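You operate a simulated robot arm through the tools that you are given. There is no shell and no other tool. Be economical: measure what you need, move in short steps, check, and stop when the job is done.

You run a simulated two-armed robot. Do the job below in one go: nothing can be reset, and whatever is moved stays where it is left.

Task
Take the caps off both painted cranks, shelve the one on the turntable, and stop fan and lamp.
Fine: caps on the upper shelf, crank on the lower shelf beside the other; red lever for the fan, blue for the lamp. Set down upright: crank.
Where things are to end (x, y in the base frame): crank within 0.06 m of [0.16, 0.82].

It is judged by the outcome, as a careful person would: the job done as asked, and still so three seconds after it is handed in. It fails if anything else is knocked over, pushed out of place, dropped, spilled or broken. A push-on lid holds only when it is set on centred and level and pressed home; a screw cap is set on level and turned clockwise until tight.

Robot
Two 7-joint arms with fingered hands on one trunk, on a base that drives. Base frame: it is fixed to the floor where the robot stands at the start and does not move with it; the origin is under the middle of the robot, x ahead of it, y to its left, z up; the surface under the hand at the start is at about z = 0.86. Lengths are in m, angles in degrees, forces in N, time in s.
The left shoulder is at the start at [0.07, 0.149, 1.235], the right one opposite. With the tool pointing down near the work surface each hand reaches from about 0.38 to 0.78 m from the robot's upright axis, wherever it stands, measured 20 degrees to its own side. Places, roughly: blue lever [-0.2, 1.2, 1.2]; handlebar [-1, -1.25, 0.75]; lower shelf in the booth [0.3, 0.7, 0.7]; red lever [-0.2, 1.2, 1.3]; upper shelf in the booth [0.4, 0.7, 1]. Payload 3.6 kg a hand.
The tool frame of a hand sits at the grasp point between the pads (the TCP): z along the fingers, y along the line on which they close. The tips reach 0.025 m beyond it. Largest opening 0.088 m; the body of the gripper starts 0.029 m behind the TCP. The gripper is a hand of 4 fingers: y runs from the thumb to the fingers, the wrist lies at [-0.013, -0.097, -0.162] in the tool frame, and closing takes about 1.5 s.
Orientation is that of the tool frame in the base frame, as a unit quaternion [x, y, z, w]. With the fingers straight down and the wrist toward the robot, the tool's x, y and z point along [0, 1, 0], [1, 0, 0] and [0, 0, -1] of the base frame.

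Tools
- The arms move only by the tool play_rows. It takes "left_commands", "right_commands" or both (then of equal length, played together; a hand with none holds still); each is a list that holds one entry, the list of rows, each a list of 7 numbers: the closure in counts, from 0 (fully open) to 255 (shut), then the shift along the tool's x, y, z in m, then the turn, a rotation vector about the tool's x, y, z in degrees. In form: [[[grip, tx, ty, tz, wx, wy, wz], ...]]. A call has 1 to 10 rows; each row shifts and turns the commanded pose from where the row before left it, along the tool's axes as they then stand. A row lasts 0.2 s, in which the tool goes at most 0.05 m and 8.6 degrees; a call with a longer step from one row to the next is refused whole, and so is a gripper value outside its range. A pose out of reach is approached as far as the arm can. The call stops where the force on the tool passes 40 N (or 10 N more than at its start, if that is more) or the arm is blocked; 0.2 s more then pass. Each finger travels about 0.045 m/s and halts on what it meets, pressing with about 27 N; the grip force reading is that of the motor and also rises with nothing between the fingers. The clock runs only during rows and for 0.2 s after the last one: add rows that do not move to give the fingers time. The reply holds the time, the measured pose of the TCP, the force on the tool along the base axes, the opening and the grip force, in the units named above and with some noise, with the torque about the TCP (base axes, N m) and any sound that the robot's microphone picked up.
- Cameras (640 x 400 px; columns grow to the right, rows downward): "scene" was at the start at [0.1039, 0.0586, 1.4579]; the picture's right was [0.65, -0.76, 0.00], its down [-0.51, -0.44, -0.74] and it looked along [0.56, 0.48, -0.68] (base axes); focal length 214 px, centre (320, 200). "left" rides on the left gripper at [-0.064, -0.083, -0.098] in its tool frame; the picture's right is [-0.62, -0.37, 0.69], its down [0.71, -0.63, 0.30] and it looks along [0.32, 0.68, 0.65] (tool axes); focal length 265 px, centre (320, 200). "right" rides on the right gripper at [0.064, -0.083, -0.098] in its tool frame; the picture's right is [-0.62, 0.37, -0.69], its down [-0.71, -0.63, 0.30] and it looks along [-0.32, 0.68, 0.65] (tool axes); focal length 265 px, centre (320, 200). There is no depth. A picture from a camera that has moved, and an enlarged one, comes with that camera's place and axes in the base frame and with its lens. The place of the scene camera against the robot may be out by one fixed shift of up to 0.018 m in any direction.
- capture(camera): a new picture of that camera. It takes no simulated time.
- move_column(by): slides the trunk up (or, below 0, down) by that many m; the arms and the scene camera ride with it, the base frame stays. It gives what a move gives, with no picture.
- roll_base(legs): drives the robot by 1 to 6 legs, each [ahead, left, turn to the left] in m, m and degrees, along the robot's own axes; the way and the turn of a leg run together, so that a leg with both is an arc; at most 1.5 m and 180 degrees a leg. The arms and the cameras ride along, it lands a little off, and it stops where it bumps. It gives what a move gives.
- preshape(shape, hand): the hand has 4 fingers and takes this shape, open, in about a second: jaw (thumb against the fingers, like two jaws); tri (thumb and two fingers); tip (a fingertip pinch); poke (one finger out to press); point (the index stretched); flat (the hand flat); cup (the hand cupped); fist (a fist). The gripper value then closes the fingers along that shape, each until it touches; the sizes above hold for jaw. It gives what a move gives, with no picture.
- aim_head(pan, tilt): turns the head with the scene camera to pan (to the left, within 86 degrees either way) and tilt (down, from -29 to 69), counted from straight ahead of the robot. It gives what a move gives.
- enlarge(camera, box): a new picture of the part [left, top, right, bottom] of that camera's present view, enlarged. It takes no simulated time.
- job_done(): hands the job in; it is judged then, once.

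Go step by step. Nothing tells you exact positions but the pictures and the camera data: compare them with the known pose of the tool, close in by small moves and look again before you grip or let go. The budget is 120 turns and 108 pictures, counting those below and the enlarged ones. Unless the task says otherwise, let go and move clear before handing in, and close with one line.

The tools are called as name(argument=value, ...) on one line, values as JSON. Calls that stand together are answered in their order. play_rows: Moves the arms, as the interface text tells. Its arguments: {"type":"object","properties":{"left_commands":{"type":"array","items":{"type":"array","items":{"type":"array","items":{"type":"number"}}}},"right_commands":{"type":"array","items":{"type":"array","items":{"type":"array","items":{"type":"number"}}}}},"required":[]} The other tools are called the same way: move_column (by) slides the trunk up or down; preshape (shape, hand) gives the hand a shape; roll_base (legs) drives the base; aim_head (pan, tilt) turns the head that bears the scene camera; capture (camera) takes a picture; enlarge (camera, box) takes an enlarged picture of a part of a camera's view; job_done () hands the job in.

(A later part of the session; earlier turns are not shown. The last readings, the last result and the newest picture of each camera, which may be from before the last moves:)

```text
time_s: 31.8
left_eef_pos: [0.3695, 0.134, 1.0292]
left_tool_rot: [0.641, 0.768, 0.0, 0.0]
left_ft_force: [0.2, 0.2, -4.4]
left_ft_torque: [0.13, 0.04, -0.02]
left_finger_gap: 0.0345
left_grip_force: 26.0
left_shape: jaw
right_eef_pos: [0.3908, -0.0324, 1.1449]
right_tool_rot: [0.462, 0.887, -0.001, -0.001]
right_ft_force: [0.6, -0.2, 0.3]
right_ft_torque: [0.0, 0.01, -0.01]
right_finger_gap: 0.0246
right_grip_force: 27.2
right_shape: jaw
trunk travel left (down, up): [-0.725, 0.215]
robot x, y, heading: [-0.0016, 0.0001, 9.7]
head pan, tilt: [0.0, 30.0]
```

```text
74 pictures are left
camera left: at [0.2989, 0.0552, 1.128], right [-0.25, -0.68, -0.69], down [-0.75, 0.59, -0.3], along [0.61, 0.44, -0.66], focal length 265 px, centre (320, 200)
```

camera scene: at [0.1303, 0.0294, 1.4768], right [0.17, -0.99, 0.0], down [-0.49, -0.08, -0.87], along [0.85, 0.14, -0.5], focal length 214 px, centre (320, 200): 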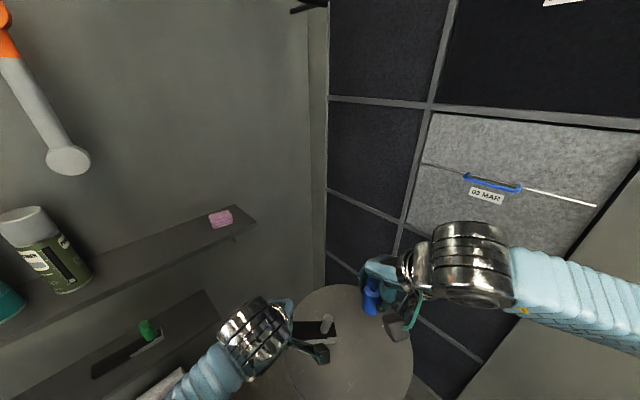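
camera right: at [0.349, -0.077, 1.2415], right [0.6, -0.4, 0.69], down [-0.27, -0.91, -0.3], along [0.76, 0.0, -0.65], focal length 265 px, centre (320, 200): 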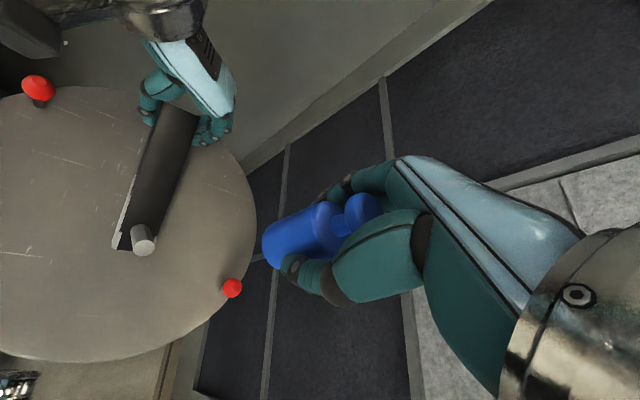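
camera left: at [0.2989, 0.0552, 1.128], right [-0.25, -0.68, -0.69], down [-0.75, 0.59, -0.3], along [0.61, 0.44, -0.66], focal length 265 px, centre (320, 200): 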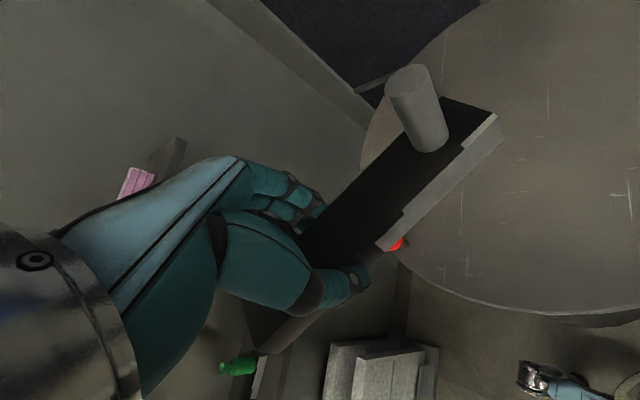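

The turn was blocked, probably by the base corner meeting the turntable's pedestal foot. I'll look down to check.

aim_head(pan=-20, tilt=69)

capture(camera="scene")

capture(camera="right")

aim_head(pan=86, tilt=45)

capture(camera="scene")

```text
time_s: 32.9
left_eef_pos: [0.3688, 0.1316, 1.0292]
left_tool_rot: [0.641, 0.767, -0.001, -0.001]
left_ft_force: [-0.1, 0.9, -6.5]
left_ft_torque: [0.11, 0.06, -0.02]
left_finger_gap: 0.0344
left_grip_force: 26.9
left_shape: jaw
right_eef_pos: [0.3899, -0.0326, 1.1438]
right_tool_rot: [0.461, 0.887, -0.001, 0.0]
right_ft_force: [0.0, -0.3, -0.3]
right_ft_torque: [0.05, -0.01, 0.01]
right_finger_gap: 0.0246
right_grip_force: 26.9
right_shape: jaw
trunk travel left (down, up): [-0.725, 0.215]
robot x, y, heading: [-0.0014, -0.0019, 9.8]
head pan, tilt: [-20.0, 68.8]
```

```text
73 pictures are left
camera scene: at [0.096, 0.0034, 1.4255], right [-0.18, -0.98, 0.0], down [-0.92, 0.17, -0.36], along [0.36, -0.07, -0.93], focal length 214 px, centre (320, 200)
```

scene: 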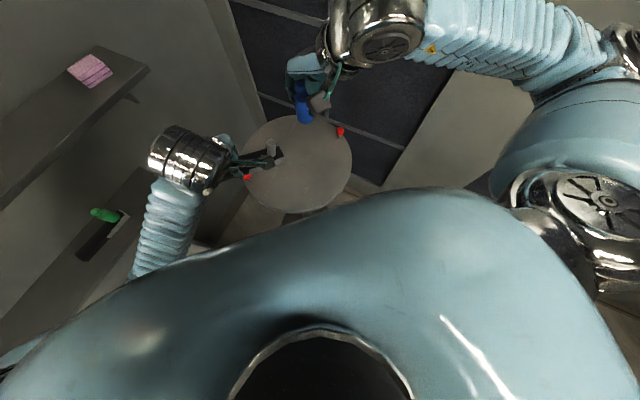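

```text
72 pictures are left
camera right: at [0.2845, -0.0281, 1.2432], right [0.66, -0.3, 0.69], down [-0.11, -0.95, -0.3], along [0.74, 0.13, -0.66], focal length 265 px, centre (320, 200)
```

right: 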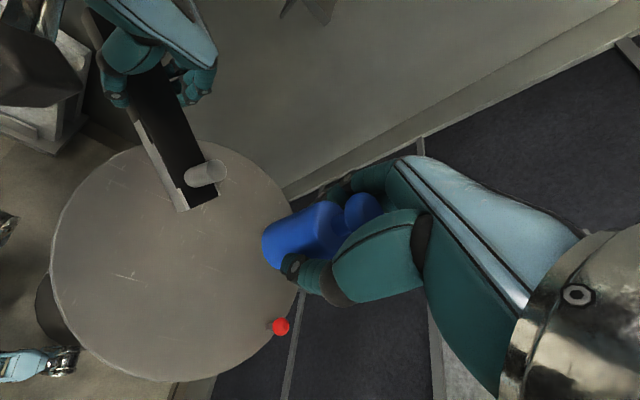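

```text
time_s: 34.7
left_eef_pos: [0.368, 0.1333, 1.029]
left_tool_rot: [0.642, 0.767, 0.0, -0.001]
left_ft_force: [-0.5, -0.7, -6.0]
left_ft_torque: [0.13, 0.1, -0.02]
left_finger_gap: 0.0345
left_grip_force: 26.7
left_shape: jaw
right_eef_pos: [0.389, -0.0336, 1.145]
right_tool_rot: [0.462, 0.887, -0.001, -0.001]
right_ft_force: [-0.6, -0.5, -0.4]
right_ft_torque: [0.03, 0.0, 0.01]
right_finger_gap: 0.0247
right_grip_force: 27.1
right_shape: jaw
trunk travel left (down, up): [-0.725, 0.215]
robot x, y, heading: [0.0036, -0.0029, 9.7]
head pan, tilt: [85.9, 45.0]
```

```text
71 pictures are left
camera scene: at [0.0334, 0.0943, 1.4543], right [1.0, 0.1, 0.0], down [0.07, -0.7, -0.71], along [-0.07, 0.7, -0.71], focal length 214 px, centre (320, 200)
```

scene: 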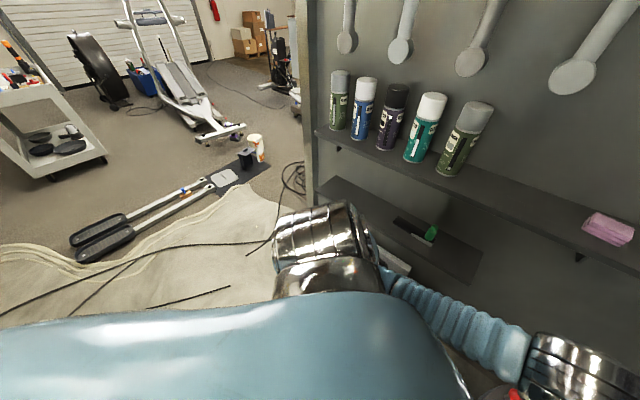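

The base's right front foot is next to the turntable's disc. I'll check what lies to the right, then back off before turning.

aim_head(pan=-86, tilt=35)

capture(camera="scene")

roll_base(legs=[[-0.2, 0, 0]])

```text
time_s: 37.3
left_eef_pos: [0.369, 0.1317, 1.0286]
left_tool_rot: [0.642, 0.767, 0.0, -0.001]
left_ft_force: [0.1, -0.2, -5.9]
left_ft_torque: [0.11, 0.06, -0.02]
left_finger_gap: 0.0345
left_grip_force: 27.1
left_shape: jaw
right_eef_pos: [0.389, -0.0335, 1.145]
right_tool_rot: [0.463, 0.887, -0.001, 0.0]
right_ft_force: [0.1, 0.3, 0.9]
right_ft_torque: [0.01, 0.03, -0.01]
right_finger_gap: 0.0247
right_grip_force: 26.8
right_shape: jaw
trunk travel left (down, up): [-0.725, 0.215]
robot x, y, heading: [0.0009, -0.0003, 9.1]
head pan, tilt: [-85.9, 35.0]
```

```text
70 pictures are left
camera scene: at [0.0618, -0.0724, 1.4691], right [-0.97, -0.24, 0.0], down [-0.14, 0.56, -0.82], along [0.19, -0.8, -0.57], focal length 214 px, centre (320, 200)
```

scene: 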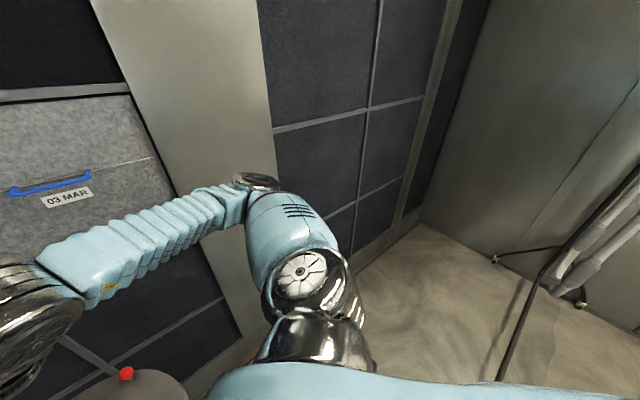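

```text
time_s: 40.3
left_eef_pos: [0.1483, 0.038, 1.0373]
left_tool_rot: [0.698, 0.715, 0.011, 0.016]
left_ft_force: [-5.7, -6.5, -8.1]
left_ft_torque: [0.33, -0.36, 0.15]
left_finger_gap: 0.0334
left_grip_force: 27.1
left_shape: jaw
right_eef_pos: [0.1784, -0.1133, 1.1532]
right_tool_rot: [0.521, 0.853, -0.027, -0.001]
right_ft_force: [-3.2, -9.1, -5.7]
right_ft_torque: [0.63, -0.27, 0.09]
right_finger_gap: 0.0237
right_grip_force: 27.4
right_shape: jaw
trunk travel left (down, up): [-0.725, 0.215]
robot x, y, heading: [-0.1745, -0.1002, 6.9]
head pan, tilt: [-85.9, 35.0]
stopped in leg 1: the robot was blocked; the commanded pose is now the measured one
```

It stopped at about 0.17 m back and drifted sideways. I'll check the hands and surroundings.

play_rows(left_commands=[[[255, 0, 0, 0, 0, 0, 0]]], right_commands=[[[255, 0, 0, 0, 0, 0, 0]]])

capture(camera="scene")

capture(camera="right")

capture(camera="left")

```text
time_s: 40.6
left_eef_pos: [0.2793, 0.0977, 0.9891]
left_tool_rot: [0.655, 0.753, -0.029, -0.052]
left_ft_force: [2.7, -1.3, -6.9]
left_ft_torque: [0.32, 0.04, 0.06]
left_finger_gap: 0.0336
left_grip_force: 27.0
left_shape: jaw
right_eef_pos: [0.3403, -0.0492, 1.0914]
right_tool_rot: [0.472, 0.877, -0.054, -0.078]
right_ft_force: [1.2, -2.4, -0.9]
right_ft_torque: [0.15, 0.03, 0.02]
right_finger_gap: 0.0243
right_grip_force: 27.4
right_shape: jaw
trunk travel left (down, up): [-0.725, 0.215]
robot x, y, heading: [-0.1852, -0.0704, 11.8]
head pan, tilt: [-85.9, 35.0]
stopped in row 1 (right hand): the arm was blocked; the commanded pose is now the measured one
```

```text
69 pictures are left
camera scene: at [-0.0128, -0.1442, 1.4586], right [-0.96, -0.28, 0.07], down [-0.22, 0.55, -0.8], along [0.19, -0.78, -0.59], focal length 214 px, centre (320, 200)
```

scene: 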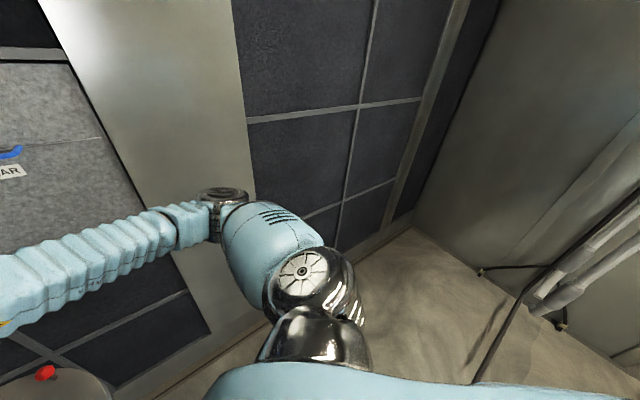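

```text
68 pictures are left
camera right: at [0.2548, -0.0386, 1.2074], right [0.77, -0.3, 0.56], down [-0.19, -0.95, -0.25], along [0.61, 0.09, -0.79], focal length 265 px, centre (320, 200)
```

right: 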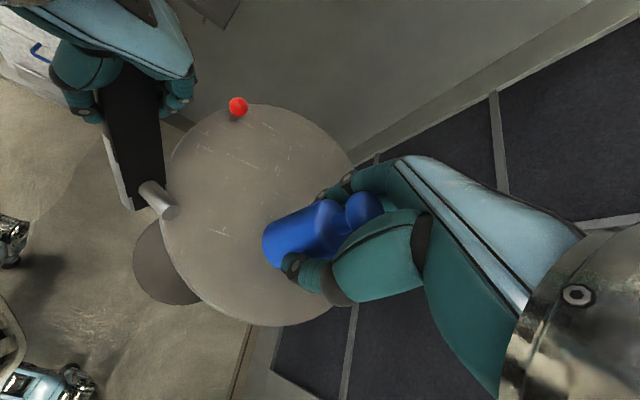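

```text
67 pictures are left
camera left: at [0.2192, 0.0208, 1.0941], right [-0.36, -0.65, -0.67], down [-0.75, 0.63, -0.2], along [0.55, 0.43, -0.71], focal length 265 px, centre (320, 200)
```

left: 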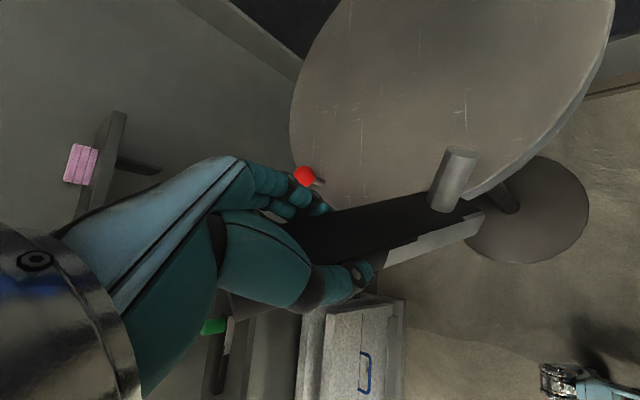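

The robot appears to have rocked from the bump. I'll wait a moment and re-read.

play_rows(left_commands=[[[255, 0, 0, 0, 0, 0, 0], [255, 0, 0, 0, 0, 0, 0], [255, 0, 0, 0, 0, 0, 0], [255, 0, 0, 0, 0, 0, 0], [255, 0, 0, 0, 0, 0, 0]]])

aim_head(pan=0, tilt=45)

capture(camera="scene")

```text
time_s: 41.0
left_eef_pos: [0.1407, 0.0971, 1.0083]
left_tool_rot: [0.638, 0.769, 0.006, -0.04]
left_ft_force: [2.1, 0.0, -5.2]
left_ft_torque: [-0.01, 0.09, -0.03]
left_finger_gap: 0.0333
left_grip_force: 27.1
left_shape: jaw
right_eef_pos: [0.1921, -0.0737, 1.1561]
right_tool_rot: [0.539, 0.842, -0.014, -0.018]
right_ft_force: [1.3, 2.4, 1.5]
right_ft_torque: [-0.12, 0.14, 0.01]
right_finger_gap: 0.0243
right_grip_force: 26.6
right_shape: jaw
trunk travel left (down, up): [-0.725, 0.215]
robot x, y, heading: [-0.172, -0.0642, 9.8]
head pan, tilt: [-85.9, 35.0]
stopped in row 2 (left hand): the arm was blocked; the commanded pose is now the measured one
```

```text
time_s: 42.6
left_eef_pos: [0.1194, 0.0706, 1.0346]
left_tool_rot: [0.662, 0.748, 0.022, -0.026]
left_ft_force: [-2.8, -3.4, -2.4]
left_ft_torque: [-0.04, 0.14, -0.04]
left_finger_gap: 0.0335
left_grip_force: 27.7
left_shape: jaw
right_eef_pos: [0.1664, -0.096, 1.16]
right_tool_rot: [0.534, 0.845, 0.0, -0.014]
right_ft_force: [0.8, 0.7, 1.9]
right_ft_torque: [-0.04, 0.06, -0.02]
right_finger_gap: 0.0242
right_grip_force: 27.2
right_shape: jaw
trunk travel left (down, up): [-0.725, 0.215]
robot x, y, heading: [-0.1728, -0.0583, 8.4]
head pan, tilt: [0.0, 45.0]
```

```text
66 pictures are left
camera scene: at [-0.1198, -0.0429, 1.4545], right [0.15, -0.99, 0.0], down [-0.66, -0.1, -0.74], along [0.73, 0.11, -0.67], focal length 214 px, centre (320, 200)
```

scene: 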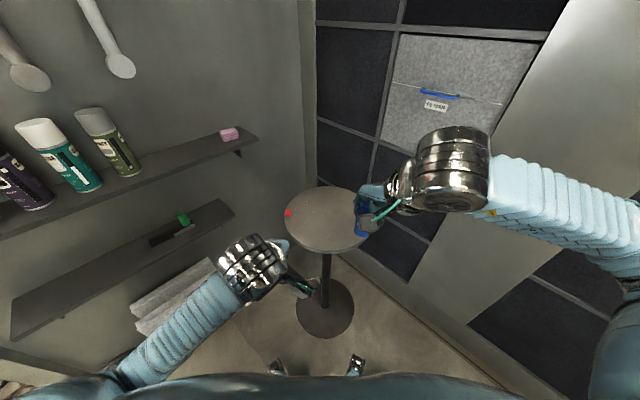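

It settled at (-0.17,-0.06), with the turntable and shelves looking undisturbed; something behind stopped the base. I'll shift ahead-left and then turn in small legs.

roll_base(legs=[[0.05, 0.1, 0]])

roll_base(legs=[[0, 0, 15]])

```text
time_s: 43.6
left_eef_pos: [0.1099, 0.0908, 0.9949]
left_tool_rot: [0.618, 0.781, 0.023, -0.084]
left_ft_force: [-2.2, -4.9, -8.2]
left_ft_torque: [0.14, 0.07, -0.03]
left_finger_gap: 0.0331
left_grip_force: 26.9
left_shape: jaw
right_eef_pos: [0.1664, -0.1216, 1.1545]
right_tool_rot: [0.587, 0.81, 0.013, -0.015]
right_ft_force: [-1.7, 0.2, -2.6]
right_ft_torque: [0.07, -0.21, 0.0]
right_finger_gap: 0.0243
right_grip_force: 26.6
right_shape: jaw
trunk travel left (down, up): [-0.725, 0.215]
robot x, y, heading: [-0.1657, -0.0506, 8.9]
head pan, tilt: [0.0, 45.0]
stopped in leg 1: the robot was blocked; the commanded pose is now the measured one
```

```text
time_s: 44.4
left_eef_pos: [0.141, 0.1043, 1.0123]
left_tool_rot: [0.63, 0.773, 0.009, -0.073]
left_ft_force: [-2.9, -0.2, -4.5]
left_ft_torque: [0.06, 0.02, -0.02]
left_finger_gap: 0.0333
left_grip_force: 26.9
left_shape: jaw
right_eef_pos: [0.2139, -0.0895, 1.1579]
right_tool_rot: [0.571, 0.821, -0.009, -0.026]
right_ft_force: [-2.0, -0.3, 0.4]
right_ft_torque: [-0.03, -0.14, 0.01]
right_finger_gap: 0.0242
right_grip_force: 27.2
right_shape: jaw
trunk travel left (down, up): [-0.725, 0.215]
robot x, y, heading: [-0.1663, -0.0487, 8.9]
head pan, tilt: [0.0, 45.0]
stopped in leg 1: the robot was blocked; the commanded pose is now the measured one
```

The base won't move and the hands are jittering because they are pulled in too close to the body. I'll stretch both hands back out and level them.

play_rows(left_commands=[[[255, 0.015, 0.021, 0, -4.5, -7.1, 0], [255, 0.015, 0.021, 0, 0, 0, 0], [255, 0.015, 0.021, 0, 0, 0, 0], [255, 0.015, 0.021, 0, 0, 0, 0], [255, 0.015, 0.021, 0, 0, 0, 0], [255, 0.015, 0.021, 0, 0, 0, 0], [255, 0, 0, 0, 0, 0, 0], [255, 0, 0, 0, 0, 0, 0]]], right_commands=[[[255, -0.015, 0.016, 0, -2.5, -1.9, 0], [255, -0.015, 0.016, 0, 0, 0, 0], [255, -0.015, 0.016, 0, 0, 0, 0], [255, -0.015, 0.016, 0, 0, 0, 0], [255, -0.015, 0.016, 0, 0, 0, 0], [255, -0.015, 0.016, 0, 0, 0, 0], [255, 0, 0, 0, 0, 0, 0], [255, 0, 0, 0, 0, 0, 0]]])

capture(camera="scene")

capture(camera="left")

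```text
time_s: 46.4
left_eef_pos: [0.2834, 0.2201, 0.9963]
left_tool_rot: [0.632, 0.775, -0.011, -0.011]
left_ft_force: [0.9, 0.6, -6.7]
left_ft_torque: [0.08, 0.0, 0.04]
left_finger_gap: 0.0335
left_grip_force: 27.4
left_shape: jaw
left hand out of reach, approached as far as the arm can: row 1
right_eef_pos: [0.3682, -0.1367, 1.1415]
right_tool_rot: [0.571, 0.821, -0.009, -0.012]
right_ft_force: [0.1, 0.3, -0.2]
right_ft_torque: [0.02, 0.03, -0.02]
right_finger_gap: 0.0241
right_grip_force: 26.7
right_shape: jaw
trunk travel left (down, up): [-0.725, 0.215]
robot x, y, heading: [-0.1653, -0.0483, 8.7]
head pan, tilt: [0.0, 45.0]
stopped in row 8 (left hand): the arm was blocked; the commanded pose is now the measured one
```

```text
65 pictures are left
camera scene: at [-0.0428, -0.0226, 1.4542], right [0.15, -0.99, 0.0], down [-0.7, -0.11, -0.71], along [0.7, 0.11, -0.71], focal length 214 px, centre (320, 200)
```

scene: 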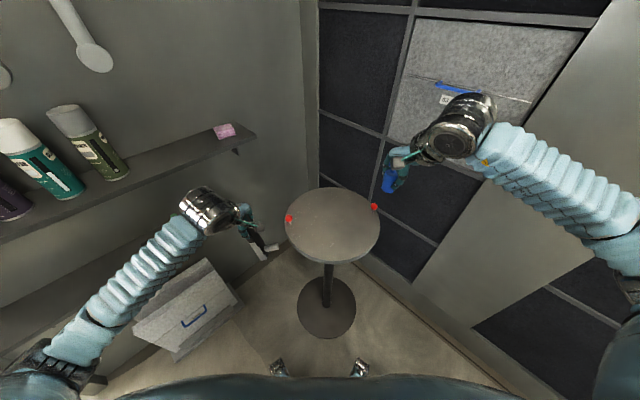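

```text
64 pictures are left
camera left: at [0.2204, 0.1397, 1.0979], right [-0.26, -0.68, -0.68], down [-0.77, 0.57, -0.28], along [0.58, 0.45, -0.67], focal length 265 px, centre (320, 200)
```

left: 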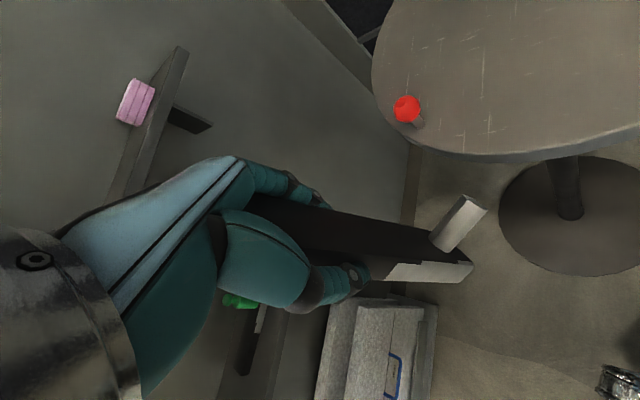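

The hands are out, level and holding. I'll try the base again with a small leg.

roll_base(legs=[[0, 0.08, 0]])

```text
time_s: 47.9
left_eef_pos: [0.2756, 0.2299, 0.9832]
left_tool_rot: [0.64, 0.767, -0.011, -0.044]
left_ft_force: [-1.7, -2.1, -8.0]
left_ft_torque: [0.04, -0.11, -0.03]
left_finger_gap: 0.0347
left_grip_force: 26.8
left_shape: jaw
right_eef_pos: [0.3575, -0.1282, 1.1165]
right_tool_rot: [0.577, 0.816, -0.008, -0.035]
right_ft_force: [-0.9, -1.2, -2.9]
right_ft_torque: [0.03, -0.1, -0.06]
right_finger_gap: 0.024
right_grip_force: 26.6
right_shape: jaw
trunk travel left (down, up): [-0.725, 0.215]
robot x, y, heading: [-0.1845, -0.0572, 14.4]
head pan, tilt: [0.0, 45.0]
stopped in leg 1: the robot was blocked; the commanded pose is now the measured one
```

Strafing left is blocked too, so the rear-left seems caught. I'll move ahead to free it.

roll_base(legs=[[0.06, 0, 0]])

aim_head(pan=86, tilt=60)

capture(camera="scene")

```text
time_s: 49.4
left_eef_pos: [0.341, 0.1658, 0.9918]
left_tool_rot: [0.689, 0.723, -0.009, -0.037]
left_ft_force: [1.6, -3.1, -6.4]
left_ft_torque: [0.01, 0.07, 0.02]
left_finger_gap: 0.0316
left_grip_force: 27.0
left_shape: jaw
right_eef_pos: [0.3799, -0.2013, 1.1229]
right_tool_rot: [0.631, 0.775, -0.008, -0.032]
right_ft_force: [1.0, -1.7, -0.6]
right_ft_torque: [0.12, 0.02, 0.01]
right_finger_gap: 0.0237
right_grip_force: 26.9
right_shape: jaw
trunk travel left (down, up): [-0.725, 0.215]
robot x, y, heading: [-0.1571, -0.0443, 8.4]
head pan, tilt: [0.0, 45.0]
stopped in leg 1: the robot was blocked; the commanded pose is now the measured one
```

```text
time_s: 51.0
left_eef_pos: [0.3266, 0.1986, 0.9907]
left_tool_rot: [0.689, 0.725, -0.014, -0.021]
left_ft_force: [0.2, -0.6, -5.6]
left_ft_torque: [-0.04, 0.03, -0.01]
left_finger_gap: 0.0316
left_grip_force: 26.8
left_shape: jaw
right_eef_pos: [0.3619, -0.1666, 1.1345]
right_tool_rot: [0.631, 0.776, -0.015, -0.016]
right_ft_force: [-0.4, -0.8, -0.3]
right_ft_torque: [-0.01, -0.01, -0.01]
right_finger_gap: 0.0236
right_grip_force: 27.2
right_shape: jaw
trunk travel left (down, up): [-0.725, 0.215]
robot x, y, heading: [-0.1555, -0.0415, 8.5]
head pan, tilt: [85.9, 60.0]
```

```text
63 pictures are left
camera scene: at [-0.1246, 0.0367, 1.4347], right [1.0, 0.08, 0.0], down [0.07, -0.86, -0.5], along [-0.04, 0.5, -0.87], focal length 214 px, centre (320, 200)
```

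scene: 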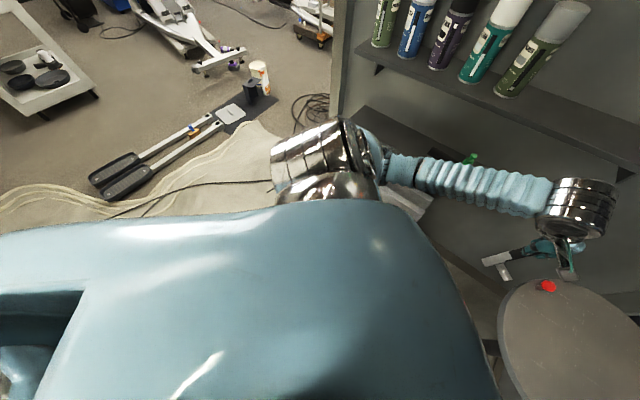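

The base sprang back to heading 8.5 and crept forward. I'll try again straight ahead.

roll_base(legs=[[0.1, 0, 0]])

```text
time_s: 53.0
left_eef_pos: [0.4294, 0.2072, 0.9901]
left_tool_rot: [0.689, 0.724, -0.014, -0.022]
left_ft_force: [-0.2, -0.1, -6.4]
left_ft_torque: [-0.05, 0.07, 0.02]
left_finger_gap: 0.0319
left_grip_force: 26.8
left_shape: jaw
right_eef_pos: [0.4645, -0.1564, 1.1314]
right_tool_rot: [0.631, 0.775, -0.014, -0.019]
right_ft_force: [-0.3, -0.4, -0.9]
right_ft_torque: [0.01, 0.02, 0.02]
right_finger_gap: 0.0238
right_grip_force: 27.3
right_shape: jaw
trunk travel left (down, up): [-0.725, 0.215]
robot x, y, heading: [-0.056, -0.0269, 8.4]
head pan, tilt: [85.9, 60.0]
```

That freed it. Now I'll strafe left to leave the rear obstacle and the pedestal behind.

roll_base(legs=[[0, 0.12, 0]])

```text
time_s: 55.1
left_eef_pos: [0.417, 0.326, 0.9904]
left_tool_rot: [0.689, 0.724, -0.015, -0.022]
left_ft_force: [-0.8, -0.2, -6.3]
left_ft_torque: [-0.05, 0.06, -0.03]
left_finger_gap: 0.0316
left_grip_force: 27.6
left_shape: jaw
right_eef_pos: [0.4509, -0.0395, 1.1321]
right_tool_rot: [0.632, 0.774, -0.014, -0.018]
right_ft_force: [-0.5, -0.1, -0.5]
right_ft_torque: [-0.01, 0.02, -0.03]
right_finger_gap: 0.024
right_grip_force: 27.4
right_shape: jaw
trunk travel left (down, up): [-0.725, 0.215]
robot x, y, heading: [-0.0712, 0.0889, 8.5]
head pan, tilt: [85.9, 60.0]
```

Clear. I'll turn in stages.

roll_base(legs=[[0, 0.03, 15], [0, 0.0, 15], [0, 0, 15]])

aim_head(pan=0, tilt=45)

capture(camera="scene")

capture(camera="left")

```text
time_s: 61.2
left_eef_pos: [0.1016, 0.627, 0.9895]
left_tool_rot: [0.363, 0.931, -0.022, -0.015]
left_ft_force: [0.1, -0.7, -6.0]
left_ft_torque: [-0.07, 0.01, -0.03]
left_finger_gap: 0.0318
left_grip_force: 26.6
left_shape: jaw
right_eef_pos: [0.3842, 0.391, 1.1324]
right_tool_rot: [0.29, 0.957, -0.02, -0.011]
right_ft_force: [0.5, 0.4, 0.3]
right_ft_torque: [-0.04, -0.02, 0.02]
right_finger_gap: 0.0239
right_grip_force: 27.5
right_shape: jaw
trunk travel left (down, up): [-0.725, 0.215]
robot x, y, heading: [-0.0798, 0.1174, 53.5]
head pan, tilt: [85.9, 60.0]
```

```text
time_s: 62.9
left_eef_pos: [0.1012, 0.6277, 0.9898]
left_tool_rot: [0.362, 0.932, -0.022, -0.015]
left_ft_force: [-1.0, -0.5, -6.7]
left_ft_torque: [-0.05, -0.02, -0.04]
left_finger_gap: 0.0317
left_grip_force: 27.1
left_shape: jaw
right_eef_pos: [0.3834, 0.3931, 1.1324]
right_tool_rot: [0.289, 0.957, -0.021, -0.011]
right_ft_force: [0.1, 0.3, 0.7]
right_ft_torque: [0.03, 0.01, -0.02]
right_finger_gap: 0.0238
right_grip_force: 26.9
right_shape: jaw
trunk travel left (down, up): [-0.725, 0.215]
robot x, y, heading: [-0.0787, 0.12, 53.2]
head pan, tilt: [0.0, 45.0]
```

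```text
62 pictures are left
camera scene: at [-0.0078, 0.2302, 1.4542], right [0.8, -0.6, 0.0], down [-0.42, -0.57, -0.71], along [0.42, 0.57, -0.71], focal length 214 px, centre (320, 200)
```

scene: 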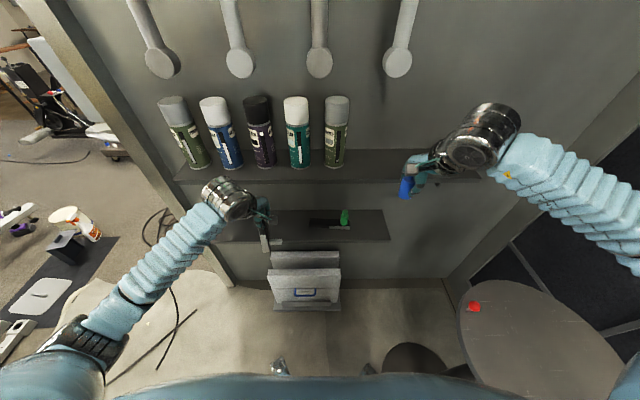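

```text
61 pictures are left
camera left: at [0.0979, 0.5253, 1.0918], right [0.18, -0.71, -0.68], down [-0.96, 0.01, -0.26], along [0.19, 0.7, -0.68], focal length 265 px, centre (320, 200)
```

left: 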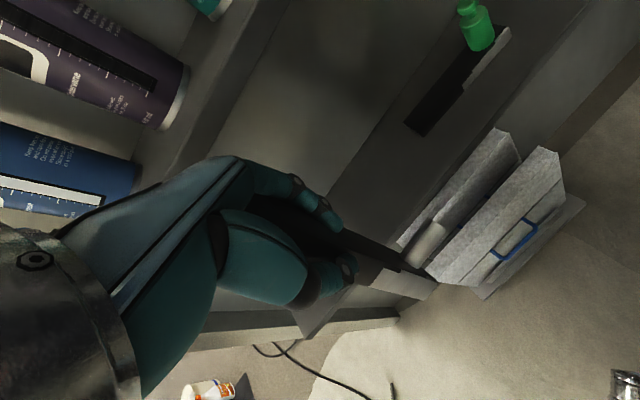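

We now face the wall squarely, but the bar looks like it rotated in the grip. I'll check closely.

enlarge(camera="left", box=[200, 130, 460, 350])

enlarge(camera="scene", box=[170, 160, 400, 310])

enlarge(camera="right", box=[0, 0, 400, 400])

```text
1.82 times, centred on (330, 240) of left
camera zoom: at [0.0979, 0.5253, 1.0918], right [0.18, -0.71, -0.68], down [-0.96, 0.01, -0.26], along [0.19, 0.7, -0.68], focal length 483 px, centre (302, 127)
```

zoom: 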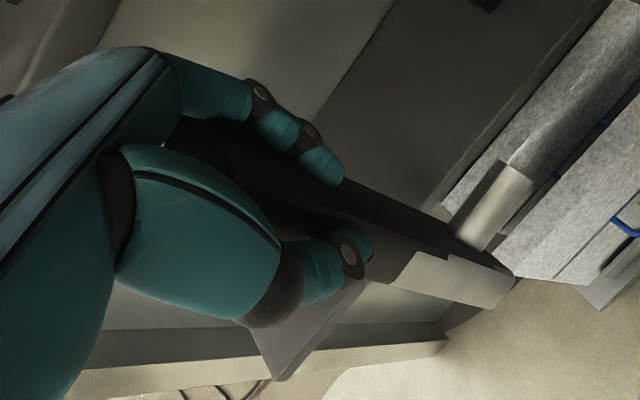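

```text
2.67 times, centred on (285, 235) of scene
camera zoom: at [-0.0078, 0.2302, 1.4542], right [0.8, -0.6, 0.0], down [-0.42, -0.57, -0.71], along [0.42, 0.57, -0.71], focal length 572 px, centre (413, 107)
```

zoom: 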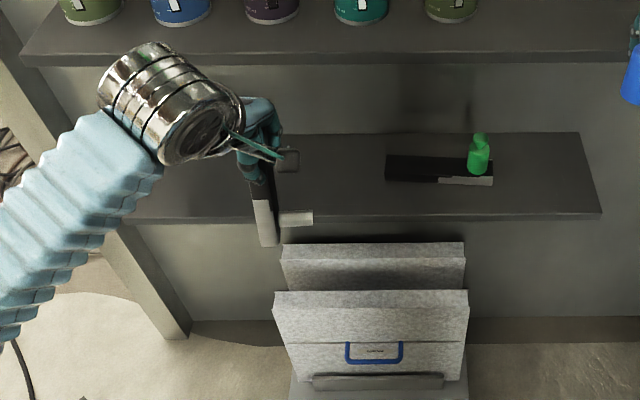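

```text
1.00 times, centred on (200, 200) of right (not enlarged: the box is as wide or as high as the picture)
camera zoom: at [0.2861, 0.362, 1.2347], right [0.74, -0.02, 0.67], down [0.24, -0.93, -0.28], along [0.63, 0.37, -0.69], focal length 265 px, centre (440, 200)
```

zoom: 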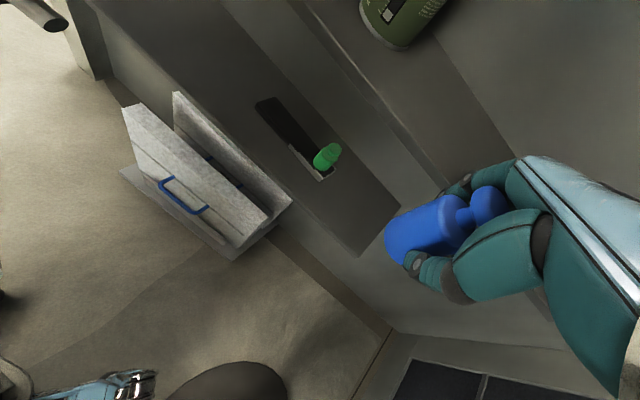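

The bar has swung in the grip so its stud end hangs down; I'll lay it back level against the shelf later. First I'll pull the left hand back a little and drive 0.12 m closer so the right hand can reach the upper shelf.

play_rows(left_commands=[[[255, 0, -0.035, 0, 0, 0, 0], [255, 0, -0.035, 0, 0, 0, 0], [255, 0, 0, 0, 0, 0, 0]]])

roll_base(legs=[[0.12, 0, 0]])

capture(camera="right")

capture(camera="scene")

```text
time_s: 63.6
left_eef_pos: [0.0543, 0.5758, 0.992]
left_tool_rot: [0.362, 0.932, -0.022, -0.015]
left_ft_force: [0.3, -0.5, -6.1]
left_ft_torque: [-0.07, 0.01, -0.01]
left_finger_gap: 0.0316
left_grip_force: 26.9
left_shape: jaw
right_eef_pos: [0.3844, 0.3942, 1.1316]
right_tool_rot: [0.29, 0.957, -0.022, -0.012]
right_ft_force: [0.5, 0.4, 0.6]
right_ft_torque: [0.02, 0.0, 0.0]
right_finger_gap: 0.0239
right_grip_force: 26.9
right_shape: jaw
trunk travel left (down, up): [-0.725, 0.215]
robot x, y, heading: [-0.0757, 0.1178, 53.2]
head pan, tilt: [0.0, 45.0]
```

```text
time_s: 65.8
left_eef_pos: [0.1225, 0.6709, 0.9934]
left_tool_rot: [0.363, 0.932, -0.021, -0.014]
left_ft_force: [0.3, -0.2, -5.9]
left_ft_torque: [-0.06, -0.01, -0.05]
left_finger_gap: 0.0318
left_grip_force: 26.7
left_shape: jaw
right_eef_pos: [0.4503, 0.4872, 1.1338]
right_tool_rot: [0.289, 0.957, -0.019, -0.01]
right_ft_force: [-0.1, 0.3, -0.3]
right_ft_torque: [0.04, -0.03, -0.04]
right_finger_gap: 0.0239
right_grip_force: 27.1
right_shape: jaw
trunk travel left (down, up): [-0.725, 0.215]
robot x, y, heading: [-0.0022, 0.2134, 53.3]
head pan, tilt: [0.0, 45.0]
```

```text
57 pictures are left
camera right: at [0.3532, 0.4566, 1.2362], right [0.74, -0.02, 0.67], down [0.24, -0.93, -0.28], along [0.63, 0.37, -0.68], focal length 265 px, centre (320, 200)
```

right: 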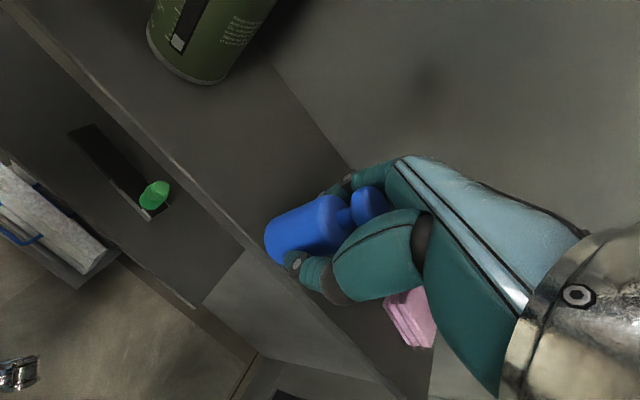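

```text
56 pictures are left
camera scene: at [0.0608, 0.327, 1.4547], right [0.8, -0.6, 0.0], down [-0.42, -0.57, -0.71], along [0.42, 0.57, -0.71], focal length 214 px, centre (320, 200)
```

scene: 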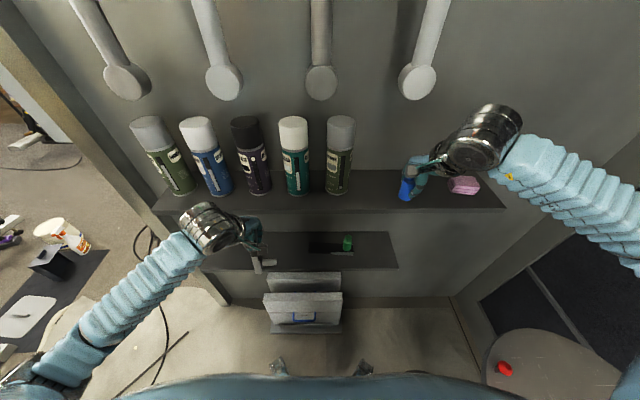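

Free upper-shelf space lies between the last can and the pink block. I'll move the cap 0.115 m inward above it, then look.

play_rows(right_commands=[[[255, 0, 0.03, 0, -2.4, 0, 0], [255, 0, 0.03, 0, 0, 0, 0], [255, 0, 0.03, 0, 0, 0, 0], [255, 0, 0.025, 0, 0, 0, 0], [255, 0, 0, 0.03, 0, 0, 0], [255, 0, 0, 0.02, 0, 0, 0], [255, 0, 0, 0, 0, 0, 0]]])

capture(camera="right")

enlarge(camera="scene", box=[310, 100, 530, 280])

```text
time_s: 67.4
left_eef_pos: [0.1248, 0.6726, 0.9917]
left_tool_rot: [0.363, 0.932, -0.022, -0.015]
left_ft_force: [0.1, 0.8, -5.8]
left_ft_torque: [-0.08, 0.04, 0.01]
left_finger_gap: 0.0316
left_grip_force: 27.0
left_shape: jaw
right_eef_pos: [0.5157, 0.5861, 1.079]
right_tool_rot: [0.289, 0.957, 0.0, -0.004]
right_ft_force: [-0.3, -0.5, 0.3]
right_ft_torque: [-0.01, 0.0, -0.02]
right_finger_gap: 0.0239
right_grip_force: 26.9
right_shape: jaw
trunk travel left (down, up): [-0.725, 0.215]
robot x, y, heading: [-0.0037, 0.2185, 53.6]
head pan, tilt: [0.0, 45.0]
```

```text
55 pictures are left
camera right: at [0.4166, 0.5512, 1.1785], right [0.73, -0.04, 0.69], down [0.24, -0.92, -0.31], along [0.64, 0.39, -0.66], focal length 265 px, centre (320, 200)
```

right: 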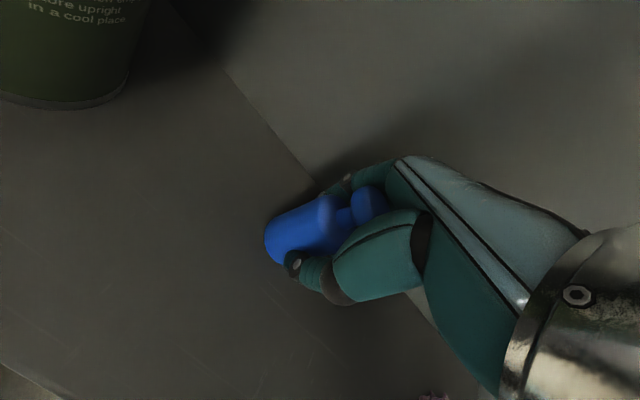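

```text
2.22 times, centred on (420, 190) of scene
camera zoom: at [0.0647, 0.3297, 1.4541], right [0.8, -0.6, 0.0], down [-0.42, -0.57, -0.71], along [0.42, 0.57, -0.71], focal length 477 px, centre (98, 222)
```

zoom: 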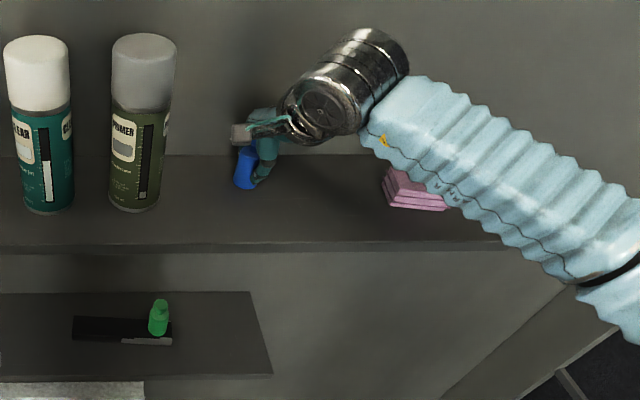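

Cap is well over the shelf, clear of the can and block. I'll lower until contact.

play_rows(right_commands=[[[255, 0, 0, 0.015, 0, 0, 0], [255, 0, 0, 0.008, 0, 0, 0], [255, 0, 0, 0.005, 0, 0, 0], [255, 0, 0, 0.004, 0, 0, 0], [255, 0, 0, 0.003, 0, 0, 0], [255, 0, 0, 0, 0, 0, 0]]])

capture(camera="right")

```text
time_s: 68.1
left_eef_pos: [0.1224, 0.6695, 0.9927]
left_tool_rot: [0.363, 0.931, -0.022, -0.015]
left_ft_force: [0.1, -0.1, -6.5]
left_ft_torque: [-0.09, -0.05, 0.03]
left_finger_gap: 0.0314
left_grip_force: 26.9
left_shape: jaw
right_eef_pos: [0.5147, 0.5866, 1.0747]
right_tool_rot: [0.289, 0.957, 0.018, -0.002]
right_ft_force: [-7.4, -9.3, 19.3]
right_ft_torque: [-0.1, 0.11, 0.0]
right_finger_gap: 0.0251
right_grip_force: 27.3
right_shape: jaw
trunk travel left (down, up): [-0.725, 0.215]
robot x, y, heading: [-0.0025, 0.215, 53.4]
head pan, tilt: [0.0, 45.0]
stopped in row 3 (right hand): the force on the tool passed its limit at 42 N (the readings are from after the stop); the commanded pose is now the measured one
```

```text
53 pictures are left
camera right: at [0.4154, 0.5485, 1.1707], right [0.72, -0.06, 0.69], down [0.25, -0.91, -0.34], along [0.65, 0.41, -0.64], focal length 265 px, centre (320, 200)
```

right: 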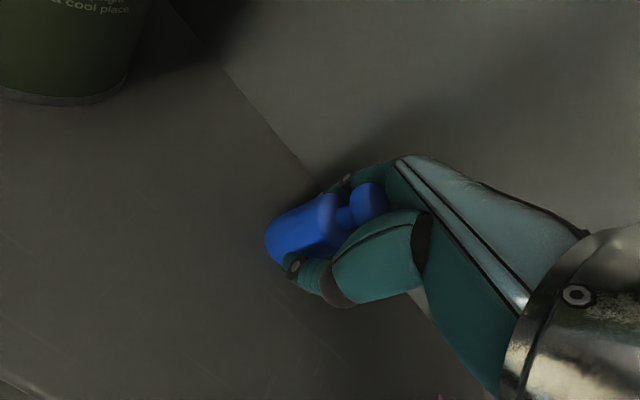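

Contact is at TCP z≈1.074, consistent with the cap resting on a shelf top near z≈1.035. I'll relax the push, level the hand and release slowly.

play_rows(right_commands=[[[255, 0, 0, -0.003, 1.9, -0.8, 0], [255, 0, 0, 0, 0, 0, 0]]])

capture(camera="right")

```text
time_s: 68.7
left_eef_pos: [0.1224, 0.6715, 0.9936]
left_tool_rot: [0.363, 0.931, -0.021, -0.014]
left_ft_force: [0.1, -0.3, -5.5]
left_ft_torque: [-0.05, 0.0, -0.05]
left_finger_gap: 0.0317
left_grip_force: 26.5
left_shape: jaw
right_eef_pos: [0.5167, 0.5857, 1.0751]
right_tool_rot: [0.289, 0.957, -0.002, -0.001]
right_ft_force: [-3.9, -1.0, 17.8]
right_ft_torque: [0.21, -0.07, 0.02]
right_finger_gap: 0.0253
right_grip_force: 26.6
right_shape: jaw
trunk travel left (down, up): [-0.725, 0.215]
robot x, y, heading: [-0.0033, 0.2188, 53.4]
head pan, tilt: [0.0, 45.0]
```

```text
52 pictures are left
camera right: at [0.4161, 0.5523, 1.1731], right [0.72, -0.03, 0.69], down [0.24, -0.92, -0.3], along [0.65, 0.39, -0.66], focal length 265 px, centre (320, 200)
```

right: 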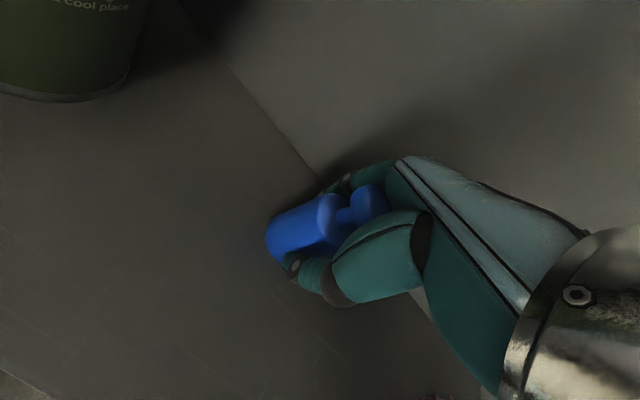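

play_rows(right_commands=[[[255, 0, 0, -0.002, 0, 0, 0], [200, 0, 0, 0, 0, 0, 0], [150, 0, 0, 0, 0, 0, 0], [100, 0, 0, 0, 0, 0, 0], [50, 0, 0, 0, 0, 0, 0], [0, 0, 0, 0, 0, 0, 0], [0, 0, 0, 0, 0, 0, 0], [0, 0, 0, 0, 0, 0, 0]]])

capture(camera="right")

```text
time_s: 70.5
left_eef_pos: [0.1249, 0.6712, 0.9919]
left_tool_rot: [0.363, 0.932, -0.021, -0.015]
left_ft_force: [0.2, -0.6, -5.6]
left_ft_torque: [-0.07, 0.0, -0.01]
left_finger_gap: 0.0316
left_grip_force: 27.2
left_shape: jaw
right_eef_pos: [0.5184, 0.586, 1.073]
right_tool_rot: [0.29, 0.957, -0.005, -0.001]
right_ft_force: [0.1, -1.0, 0.0]
right_ft_torque: [0.02, 0.03, -0.02]
right_finger_gap: 0.0876
right_grip_force: 0.0
right_shape: jaw
trunk travel left (down, up): [-0.725, 0.215]
robot x, y, heading: [-0.0035, 0.2148, 53.3]
head pan, tilt: [0.0, 45.0]
```

```text
51 pictures are left
camera right: at [0.4178, 0.5532, 1.1724], right [0.72, -0.03, 0.69], down [0.24, -0.92, -0.3], along [0.65, 0.38, -0.66], focal length 265 px, centre (320, 200)
```

right: 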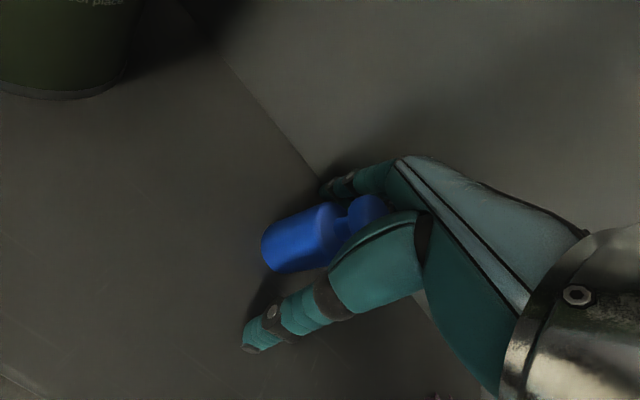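

The cap stands on the shelf, released. I'll raise the right hand straight up, then back out.

play_rows(right_commands=[[[0, 0, 0, -0.02, 0, 0, 0], [0, 0, 0, -0.03, 0, 0, 0], [0, 0, 0, -0.03, 0, 0, 0], [0, 0, 0, -0.03, 0, 0, 0], [0, 0, -0.04, 0, 0, 0, 0], [0, 0, -0.04, 0, 0, 0, 0], [0, 0, -0.04, 0, 0, 0, 0], [0, -0.03, -0.04, 0, 0, 0, 0], [0, 0, 0, 0, 0, 0, 0]]])

capture(camera="right")

enlarge(camera="scene", box=[170, 100, 530, 320])

```text
time_s: 72.5
left_eef_pos: [0.1246, 0.6727, 0.9911]
left_tool_rot: [0.363, 0.932, -0.022, -0.015]
left_ft_force: [-0.5, 0.2, -6.7]
left_ft_torque: [-0.08, -0.01, -0.02]
left_finger_gap: 0.0317
left_grip_force: 26.7
left_shape: jaw
right_eef_pos: [0.4535, 0.4376, 1.1839]
right_tool_rot: [0.289, 0.957, -0.005, -0.001]
right_ft_force: [-0.7, -0.2, -0.6]
right_ft_torque: [-0.04, 0.01, 0.0]
right_finger_gap: 0.0878
right_grip_force: 0.0
right_shape: jaw
trunk travel left (down, up): [-0.725, 0.215]
robot x, y, heading: [-0.0044, 0.2186, 53.4]
head pan, tilt: [0.0, 45.0]
```

```text
50 pictures are left
camera right: at [0.3556, 0.4054, 1.2835], right [0.72, -0.03, 0.69], down [0.24, -0.92, -0.3], along [0.64, 0.38, -0.66], focal length 265 px, centre (320, 200)
```

right: 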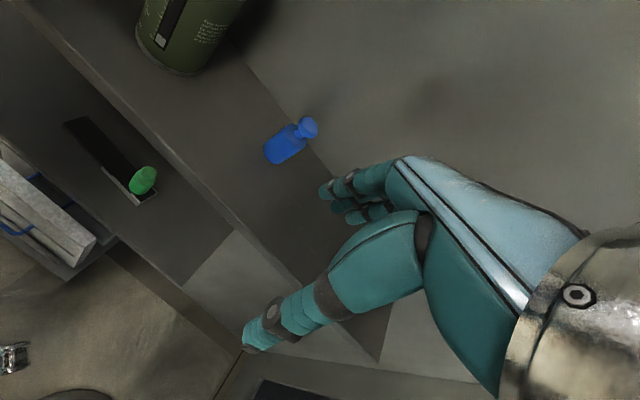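

```text
1.78 times, centred on (350, 210) of scene
camera zoom: at [0.0652, 0.33, 1.4541], right [0.8, -0.6, 0.0], down [-0.42, -0.57, -0.71], along [0.42, 0.57, -0.71], focal length 381 px, centre (267, 182)
```

zoom: 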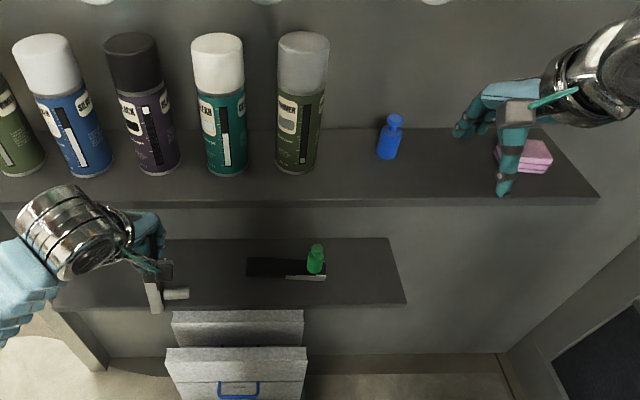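

The blue cap stands upright on the upper shelf. Next I'll roll the left hand 45° so the hanging stud end comes up toward the right, then look.

play_rows(left_commands=[[[255, 0, 0, 0, 0, -8, 0], [255, 0, 0, 0, 0, -8, 0], [255, 0, 0, 0, 0, -8, 0], [255, 0, 0, 0, 0, -8, 0], [255, 0, 0, 0, 0, -8, 0], [255, 0, 0, 0, 0, -8, 0], [255, 0, 0, 0, 0, 0, 0]]])

capture(camera="left")

enlarge(camera="scene", box=[140, 160, 340, 310])

```text
time_s: 74.1
left_eef_pos: [0.1232, 0.6709, 0.9931]
left_tool_rot: [0.322, 0.857, -0.167, 0.365]
left_ft_force: [-0.1, -0.4, -6.2]
left_ft_torque: [0.1, 0.22, 0.0]
left_finger_gap: 0.0317
left_grip_force: 26.6
left_shape: jaw
right_eef_pos: [0.4546, 0.4355, 1.185]
right_tool_rot: [0.29, 0.957, -0.004, -0.001]
right_ft_force: [-0.3, -0.4, -0.9]
right_ft_torque: [0.04, 0.02, -0.01]
right_finger_gap: 0.0876
right_grip_force: 0.0
right_shape: jaw
trunk travel left (down, up): [-0.725, 0.215]
robot x, y, heading: [-0.0047, 0.2174, 53.1]
head pan, tilt: [0.0, 45.0]
```

```text
48 pictures are left
camera left: at [0.0516, 0.6335, 1.111], right [0.44, -0.9, 0.0], down [-0.64, -0.32, -0.7], along [0.63, 0.3, -0.72], focal length 265 px, centre (320, 200)
```

left: 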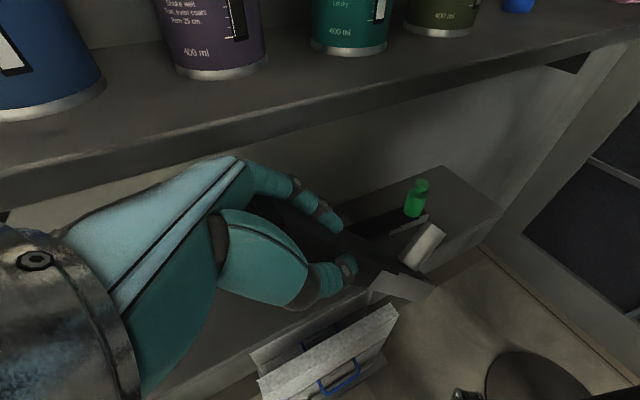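

```text
2.67 times, centred on (240, 235) of scene
camera zoom: at [0.0647, 0.327, 1.4544], right [0.8, -0.6, 0.0], down [-0.42, -0.57, -0.71], along [0.42, 0.57, -0.71], focal length 572 px, centre (533, 107)
```

zoom: 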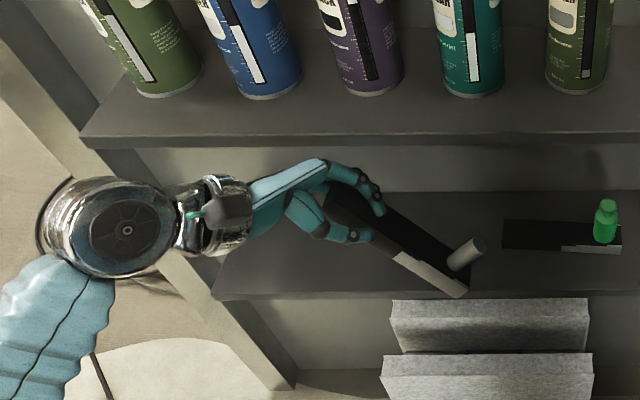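

The bar is now about 45° down toward the right. I'll lower the trunk 0.18 m, in front of the shelf, to bring the left hand to lower-shelf height.

move_column(by=-0.18)

aim_head(pan=15, tilt=35)

capture(camera="scene")

```text
time_s: 76.1
left_eef_pos: [0.1232, 0.6703, 0.8129]
left_tool_rot: [0.322, 0.858, -0.167, 0.364]
left_ft_force: [0.4, -0.6, -5.9]
left_ft_torque: [0.11, 0.21, 0.03]
left_finger_gap: 0.0317
left_grip_force: 26.9
left_shape: jaw
right_eef_pos: [0.4545, 0.4363, 1.0051]
right_tool_rot: [0.29, 0.957, -0.005, -0.001]
right_ft_force: [-5.3, -6.0, 0.7]
right_ft_torque: [0.14, -0.1, 0.02]
right_finger_gap: 0.0874
right_grip_force: 0.1
right_shape: jaw
trunk travel left (down, up): [-0.545, 0.395]
robot x, y, heading: [-0.0083, 0.2217, 53.4]
head pan, tilt: [0.0, 45.0]
```

```text
time_s: 76.9
left_eef_pos: [0.1238, 0.6708, 0.813]
left_tool_rot: [0.323, 0.857, -0.167, 0.365]
left_ft_force: [0.1, 0.4, -6.8]
left_ft_torque: [0.12, 0.19, -0.03]
left_finger_gap: 0.0318
left_grip_force: 26.9
left_shape: jaw
right_eef_pos: [0.4541, 0.4363, 1.0057]
right_tool_rot: [0.29, 0.957, -0.005, -0.002]
right_ft_force: [-5.4, -7.1, -0.1]
right_ft_torque: [0.08, -0.11, -0.03]
right_finger_gap: 0.0871
right_grip_force: 0.0
right_shape: jaw
trunk travel left (down, up): [-0.545, 0.395]
robot x, y, heading: [-0.0032, 0.2193, 53.3]
head pan, tilt: [15.0, 35.0]
```

```text
46 pictures are left
camera scene: at [0.0477, 0.3433, 1.2892], right [0.93, -0.37, 0.0], down [-0.21, -0.53, -0.82], along [0.3, 0.76, -0.57], focal length 214 px, centre (320, 200)
```

scene: 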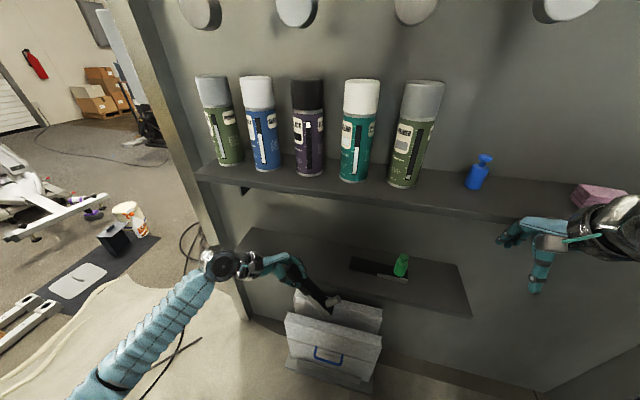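

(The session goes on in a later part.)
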